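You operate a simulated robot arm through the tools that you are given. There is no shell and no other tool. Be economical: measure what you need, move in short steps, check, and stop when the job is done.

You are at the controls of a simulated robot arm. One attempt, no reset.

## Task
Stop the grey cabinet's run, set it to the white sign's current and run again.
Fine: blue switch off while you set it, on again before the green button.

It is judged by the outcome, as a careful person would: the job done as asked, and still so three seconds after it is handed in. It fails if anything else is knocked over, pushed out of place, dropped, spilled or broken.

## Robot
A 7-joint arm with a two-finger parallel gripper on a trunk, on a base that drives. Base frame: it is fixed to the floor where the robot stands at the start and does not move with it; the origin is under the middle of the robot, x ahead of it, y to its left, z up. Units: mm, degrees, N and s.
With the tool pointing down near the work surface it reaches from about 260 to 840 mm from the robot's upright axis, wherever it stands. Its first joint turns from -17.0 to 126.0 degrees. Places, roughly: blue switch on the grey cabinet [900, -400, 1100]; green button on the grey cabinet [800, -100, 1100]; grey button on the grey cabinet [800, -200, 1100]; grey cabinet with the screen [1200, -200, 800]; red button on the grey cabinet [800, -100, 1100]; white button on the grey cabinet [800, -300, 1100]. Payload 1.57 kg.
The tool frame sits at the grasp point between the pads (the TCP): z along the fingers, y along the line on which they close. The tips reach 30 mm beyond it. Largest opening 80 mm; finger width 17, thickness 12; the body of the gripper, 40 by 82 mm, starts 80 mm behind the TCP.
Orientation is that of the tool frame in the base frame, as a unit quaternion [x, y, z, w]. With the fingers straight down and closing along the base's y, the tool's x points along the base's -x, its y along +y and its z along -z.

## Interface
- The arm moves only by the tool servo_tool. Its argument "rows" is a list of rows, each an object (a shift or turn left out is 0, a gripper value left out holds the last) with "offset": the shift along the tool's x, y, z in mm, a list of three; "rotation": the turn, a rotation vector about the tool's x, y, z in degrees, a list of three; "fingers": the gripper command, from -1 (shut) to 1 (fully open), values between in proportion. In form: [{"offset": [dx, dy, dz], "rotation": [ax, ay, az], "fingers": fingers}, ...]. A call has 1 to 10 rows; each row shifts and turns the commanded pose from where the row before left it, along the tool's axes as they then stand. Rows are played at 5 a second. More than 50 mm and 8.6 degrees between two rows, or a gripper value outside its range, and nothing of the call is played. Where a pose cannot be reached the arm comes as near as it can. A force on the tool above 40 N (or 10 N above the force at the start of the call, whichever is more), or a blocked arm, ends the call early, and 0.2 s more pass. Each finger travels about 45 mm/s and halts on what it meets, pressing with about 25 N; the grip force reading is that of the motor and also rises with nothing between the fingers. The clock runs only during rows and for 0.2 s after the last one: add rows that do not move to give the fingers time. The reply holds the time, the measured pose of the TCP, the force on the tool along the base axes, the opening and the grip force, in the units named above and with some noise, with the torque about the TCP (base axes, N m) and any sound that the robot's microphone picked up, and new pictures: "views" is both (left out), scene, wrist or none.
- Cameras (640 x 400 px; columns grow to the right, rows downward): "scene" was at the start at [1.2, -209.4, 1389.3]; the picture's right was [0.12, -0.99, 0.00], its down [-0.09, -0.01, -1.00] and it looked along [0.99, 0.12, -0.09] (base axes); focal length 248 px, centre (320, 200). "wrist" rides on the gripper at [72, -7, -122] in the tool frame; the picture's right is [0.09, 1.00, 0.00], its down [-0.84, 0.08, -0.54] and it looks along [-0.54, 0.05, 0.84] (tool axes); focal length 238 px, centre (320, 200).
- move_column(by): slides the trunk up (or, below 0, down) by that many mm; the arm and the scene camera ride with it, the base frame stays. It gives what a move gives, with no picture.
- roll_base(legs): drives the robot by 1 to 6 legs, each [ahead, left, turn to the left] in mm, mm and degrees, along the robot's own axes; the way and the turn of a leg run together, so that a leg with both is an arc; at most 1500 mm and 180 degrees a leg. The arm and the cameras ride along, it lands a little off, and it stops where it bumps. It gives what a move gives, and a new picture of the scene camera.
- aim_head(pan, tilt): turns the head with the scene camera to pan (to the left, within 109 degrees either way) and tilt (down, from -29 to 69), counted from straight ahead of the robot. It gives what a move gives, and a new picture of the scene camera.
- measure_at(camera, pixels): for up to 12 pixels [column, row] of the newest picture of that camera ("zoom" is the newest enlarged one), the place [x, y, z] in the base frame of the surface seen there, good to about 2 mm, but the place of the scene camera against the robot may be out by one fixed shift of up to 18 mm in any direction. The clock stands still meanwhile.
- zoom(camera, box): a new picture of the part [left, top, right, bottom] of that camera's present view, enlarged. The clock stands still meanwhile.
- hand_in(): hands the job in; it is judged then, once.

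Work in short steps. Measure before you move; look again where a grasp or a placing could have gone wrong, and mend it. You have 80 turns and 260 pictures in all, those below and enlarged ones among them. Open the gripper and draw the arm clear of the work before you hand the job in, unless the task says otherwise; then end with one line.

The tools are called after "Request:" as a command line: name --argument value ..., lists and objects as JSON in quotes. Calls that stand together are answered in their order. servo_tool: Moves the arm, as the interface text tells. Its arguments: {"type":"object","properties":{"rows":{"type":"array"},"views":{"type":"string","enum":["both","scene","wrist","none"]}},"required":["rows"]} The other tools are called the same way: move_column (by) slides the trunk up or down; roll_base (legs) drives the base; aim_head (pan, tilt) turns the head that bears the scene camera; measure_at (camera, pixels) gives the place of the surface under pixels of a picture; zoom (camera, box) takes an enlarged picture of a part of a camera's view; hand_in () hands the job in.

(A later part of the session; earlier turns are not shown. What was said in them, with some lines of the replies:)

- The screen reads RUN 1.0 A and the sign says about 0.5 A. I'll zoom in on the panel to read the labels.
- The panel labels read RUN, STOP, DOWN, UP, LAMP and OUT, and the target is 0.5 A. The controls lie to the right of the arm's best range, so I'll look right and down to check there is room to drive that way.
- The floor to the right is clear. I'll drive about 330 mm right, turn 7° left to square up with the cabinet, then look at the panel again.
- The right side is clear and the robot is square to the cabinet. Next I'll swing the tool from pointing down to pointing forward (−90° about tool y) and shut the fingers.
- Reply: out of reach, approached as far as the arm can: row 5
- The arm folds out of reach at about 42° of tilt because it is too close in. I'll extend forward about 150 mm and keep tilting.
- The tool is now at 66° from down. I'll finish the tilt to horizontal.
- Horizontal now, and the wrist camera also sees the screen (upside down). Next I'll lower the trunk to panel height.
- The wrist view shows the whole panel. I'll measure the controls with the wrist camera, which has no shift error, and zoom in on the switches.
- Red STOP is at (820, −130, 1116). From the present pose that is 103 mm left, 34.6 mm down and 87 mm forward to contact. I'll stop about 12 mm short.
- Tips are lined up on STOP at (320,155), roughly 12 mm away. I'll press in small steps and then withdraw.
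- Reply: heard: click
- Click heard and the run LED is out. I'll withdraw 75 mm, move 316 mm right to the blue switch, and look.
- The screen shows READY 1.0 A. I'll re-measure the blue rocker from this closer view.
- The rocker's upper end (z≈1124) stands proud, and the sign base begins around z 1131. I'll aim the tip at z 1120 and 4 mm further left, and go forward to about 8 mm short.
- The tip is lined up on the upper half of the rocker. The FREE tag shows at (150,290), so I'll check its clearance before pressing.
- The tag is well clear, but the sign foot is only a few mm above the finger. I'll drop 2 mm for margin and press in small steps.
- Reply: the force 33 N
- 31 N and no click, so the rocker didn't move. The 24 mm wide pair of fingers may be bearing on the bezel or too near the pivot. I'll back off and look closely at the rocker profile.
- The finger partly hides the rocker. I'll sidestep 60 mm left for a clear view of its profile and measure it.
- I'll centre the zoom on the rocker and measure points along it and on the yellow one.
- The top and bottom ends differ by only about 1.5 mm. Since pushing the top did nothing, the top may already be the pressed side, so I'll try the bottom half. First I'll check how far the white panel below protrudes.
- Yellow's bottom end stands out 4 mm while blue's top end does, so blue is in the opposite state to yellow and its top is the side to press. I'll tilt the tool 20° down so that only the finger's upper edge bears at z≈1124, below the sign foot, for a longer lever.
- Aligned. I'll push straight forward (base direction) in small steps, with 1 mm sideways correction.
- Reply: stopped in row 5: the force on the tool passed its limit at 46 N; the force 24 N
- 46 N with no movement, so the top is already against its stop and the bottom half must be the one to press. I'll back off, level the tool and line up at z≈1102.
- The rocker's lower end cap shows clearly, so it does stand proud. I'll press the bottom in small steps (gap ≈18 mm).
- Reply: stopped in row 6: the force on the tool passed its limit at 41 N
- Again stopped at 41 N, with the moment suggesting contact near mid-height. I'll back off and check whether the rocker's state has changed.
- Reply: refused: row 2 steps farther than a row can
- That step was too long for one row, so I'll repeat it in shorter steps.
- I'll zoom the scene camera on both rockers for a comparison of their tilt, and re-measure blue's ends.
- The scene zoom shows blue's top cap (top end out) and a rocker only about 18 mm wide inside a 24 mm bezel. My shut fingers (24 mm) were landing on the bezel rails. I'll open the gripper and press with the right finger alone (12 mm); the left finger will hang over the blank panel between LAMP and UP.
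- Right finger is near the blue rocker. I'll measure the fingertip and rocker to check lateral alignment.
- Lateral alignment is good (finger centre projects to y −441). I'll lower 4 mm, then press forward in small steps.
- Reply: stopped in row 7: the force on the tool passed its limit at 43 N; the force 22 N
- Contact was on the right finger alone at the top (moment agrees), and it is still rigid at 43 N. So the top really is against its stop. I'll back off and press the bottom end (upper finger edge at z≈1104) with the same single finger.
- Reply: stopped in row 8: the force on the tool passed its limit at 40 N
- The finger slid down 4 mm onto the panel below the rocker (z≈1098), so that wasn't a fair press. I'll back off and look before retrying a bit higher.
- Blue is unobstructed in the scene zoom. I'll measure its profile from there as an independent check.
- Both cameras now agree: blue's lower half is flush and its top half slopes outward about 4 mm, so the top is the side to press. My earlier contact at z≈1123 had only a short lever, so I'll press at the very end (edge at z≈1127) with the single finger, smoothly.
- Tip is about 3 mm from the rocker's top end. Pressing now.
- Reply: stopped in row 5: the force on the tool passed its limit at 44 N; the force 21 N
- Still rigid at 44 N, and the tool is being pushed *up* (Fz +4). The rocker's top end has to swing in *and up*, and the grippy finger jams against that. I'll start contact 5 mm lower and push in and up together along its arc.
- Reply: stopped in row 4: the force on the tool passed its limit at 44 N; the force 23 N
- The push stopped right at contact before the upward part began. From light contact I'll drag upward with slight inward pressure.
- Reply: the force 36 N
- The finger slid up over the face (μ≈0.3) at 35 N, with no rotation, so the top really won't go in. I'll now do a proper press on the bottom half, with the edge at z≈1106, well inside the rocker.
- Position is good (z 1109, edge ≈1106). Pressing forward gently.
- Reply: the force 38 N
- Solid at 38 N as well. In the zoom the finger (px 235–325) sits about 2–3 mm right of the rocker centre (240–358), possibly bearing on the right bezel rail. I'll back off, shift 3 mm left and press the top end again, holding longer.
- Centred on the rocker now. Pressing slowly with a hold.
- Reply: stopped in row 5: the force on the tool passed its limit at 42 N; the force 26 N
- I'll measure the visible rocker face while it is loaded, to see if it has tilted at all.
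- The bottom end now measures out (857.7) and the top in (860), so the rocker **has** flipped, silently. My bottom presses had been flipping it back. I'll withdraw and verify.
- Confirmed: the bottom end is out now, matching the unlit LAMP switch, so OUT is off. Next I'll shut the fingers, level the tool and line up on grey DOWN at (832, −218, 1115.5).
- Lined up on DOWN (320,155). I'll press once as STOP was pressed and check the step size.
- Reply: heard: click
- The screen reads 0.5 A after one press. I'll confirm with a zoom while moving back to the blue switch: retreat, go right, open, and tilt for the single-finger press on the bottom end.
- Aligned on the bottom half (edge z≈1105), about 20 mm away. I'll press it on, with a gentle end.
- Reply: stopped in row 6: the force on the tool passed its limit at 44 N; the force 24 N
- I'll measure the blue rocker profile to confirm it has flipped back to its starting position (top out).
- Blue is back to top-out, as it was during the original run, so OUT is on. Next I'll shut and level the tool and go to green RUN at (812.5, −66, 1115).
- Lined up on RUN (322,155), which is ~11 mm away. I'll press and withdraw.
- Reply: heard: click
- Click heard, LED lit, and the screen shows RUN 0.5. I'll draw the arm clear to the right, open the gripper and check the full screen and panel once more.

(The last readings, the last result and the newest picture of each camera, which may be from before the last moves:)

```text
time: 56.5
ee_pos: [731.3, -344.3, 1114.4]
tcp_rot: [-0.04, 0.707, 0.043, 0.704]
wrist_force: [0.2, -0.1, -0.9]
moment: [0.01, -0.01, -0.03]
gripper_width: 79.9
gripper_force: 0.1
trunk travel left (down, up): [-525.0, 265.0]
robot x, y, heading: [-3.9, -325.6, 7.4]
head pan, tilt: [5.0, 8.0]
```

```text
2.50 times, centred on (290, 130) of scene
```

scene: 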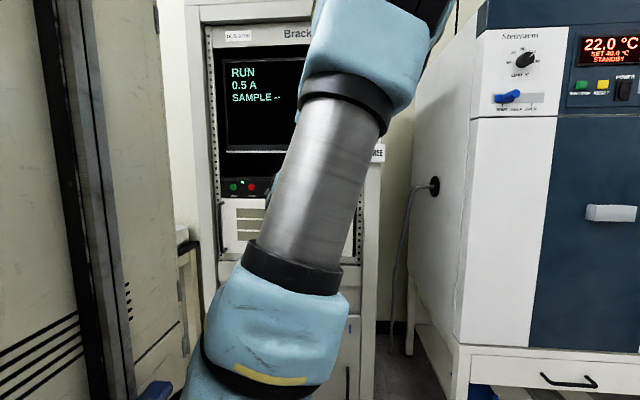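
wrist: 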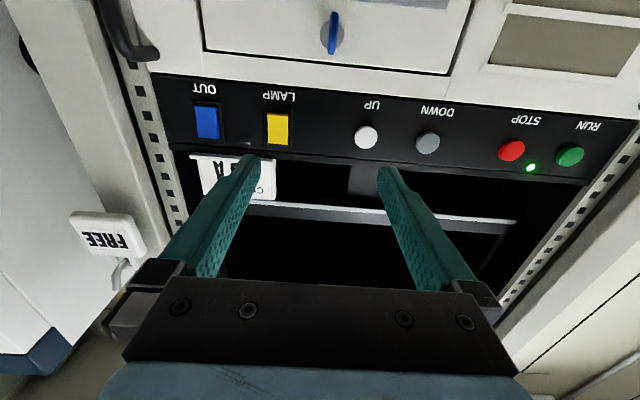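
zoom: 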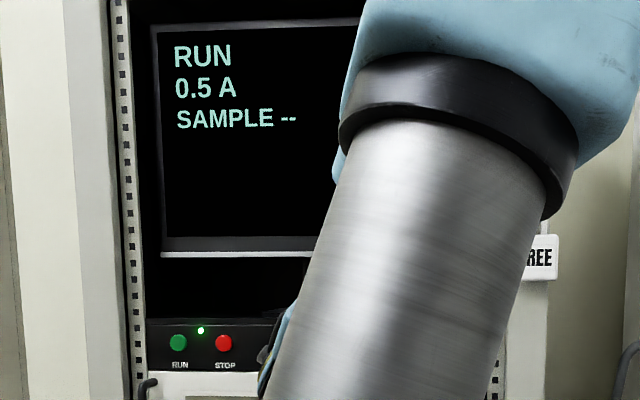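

The screen reads RUN 0.5 A, blue is in its on position, the sign and tags are in place, and the open gripper is clear of the panel. Handing in.

Request:
hand_in

```text
The job is handed in.
```

The cabinet's run was stopped, its current set from 1.0 A to the sign's 0.5 A with the blue switch off, and it is running again with blue switched back on before green; while finding which way blue goes, I flipped it back and forth a few times and pressed it up to about 46 N.
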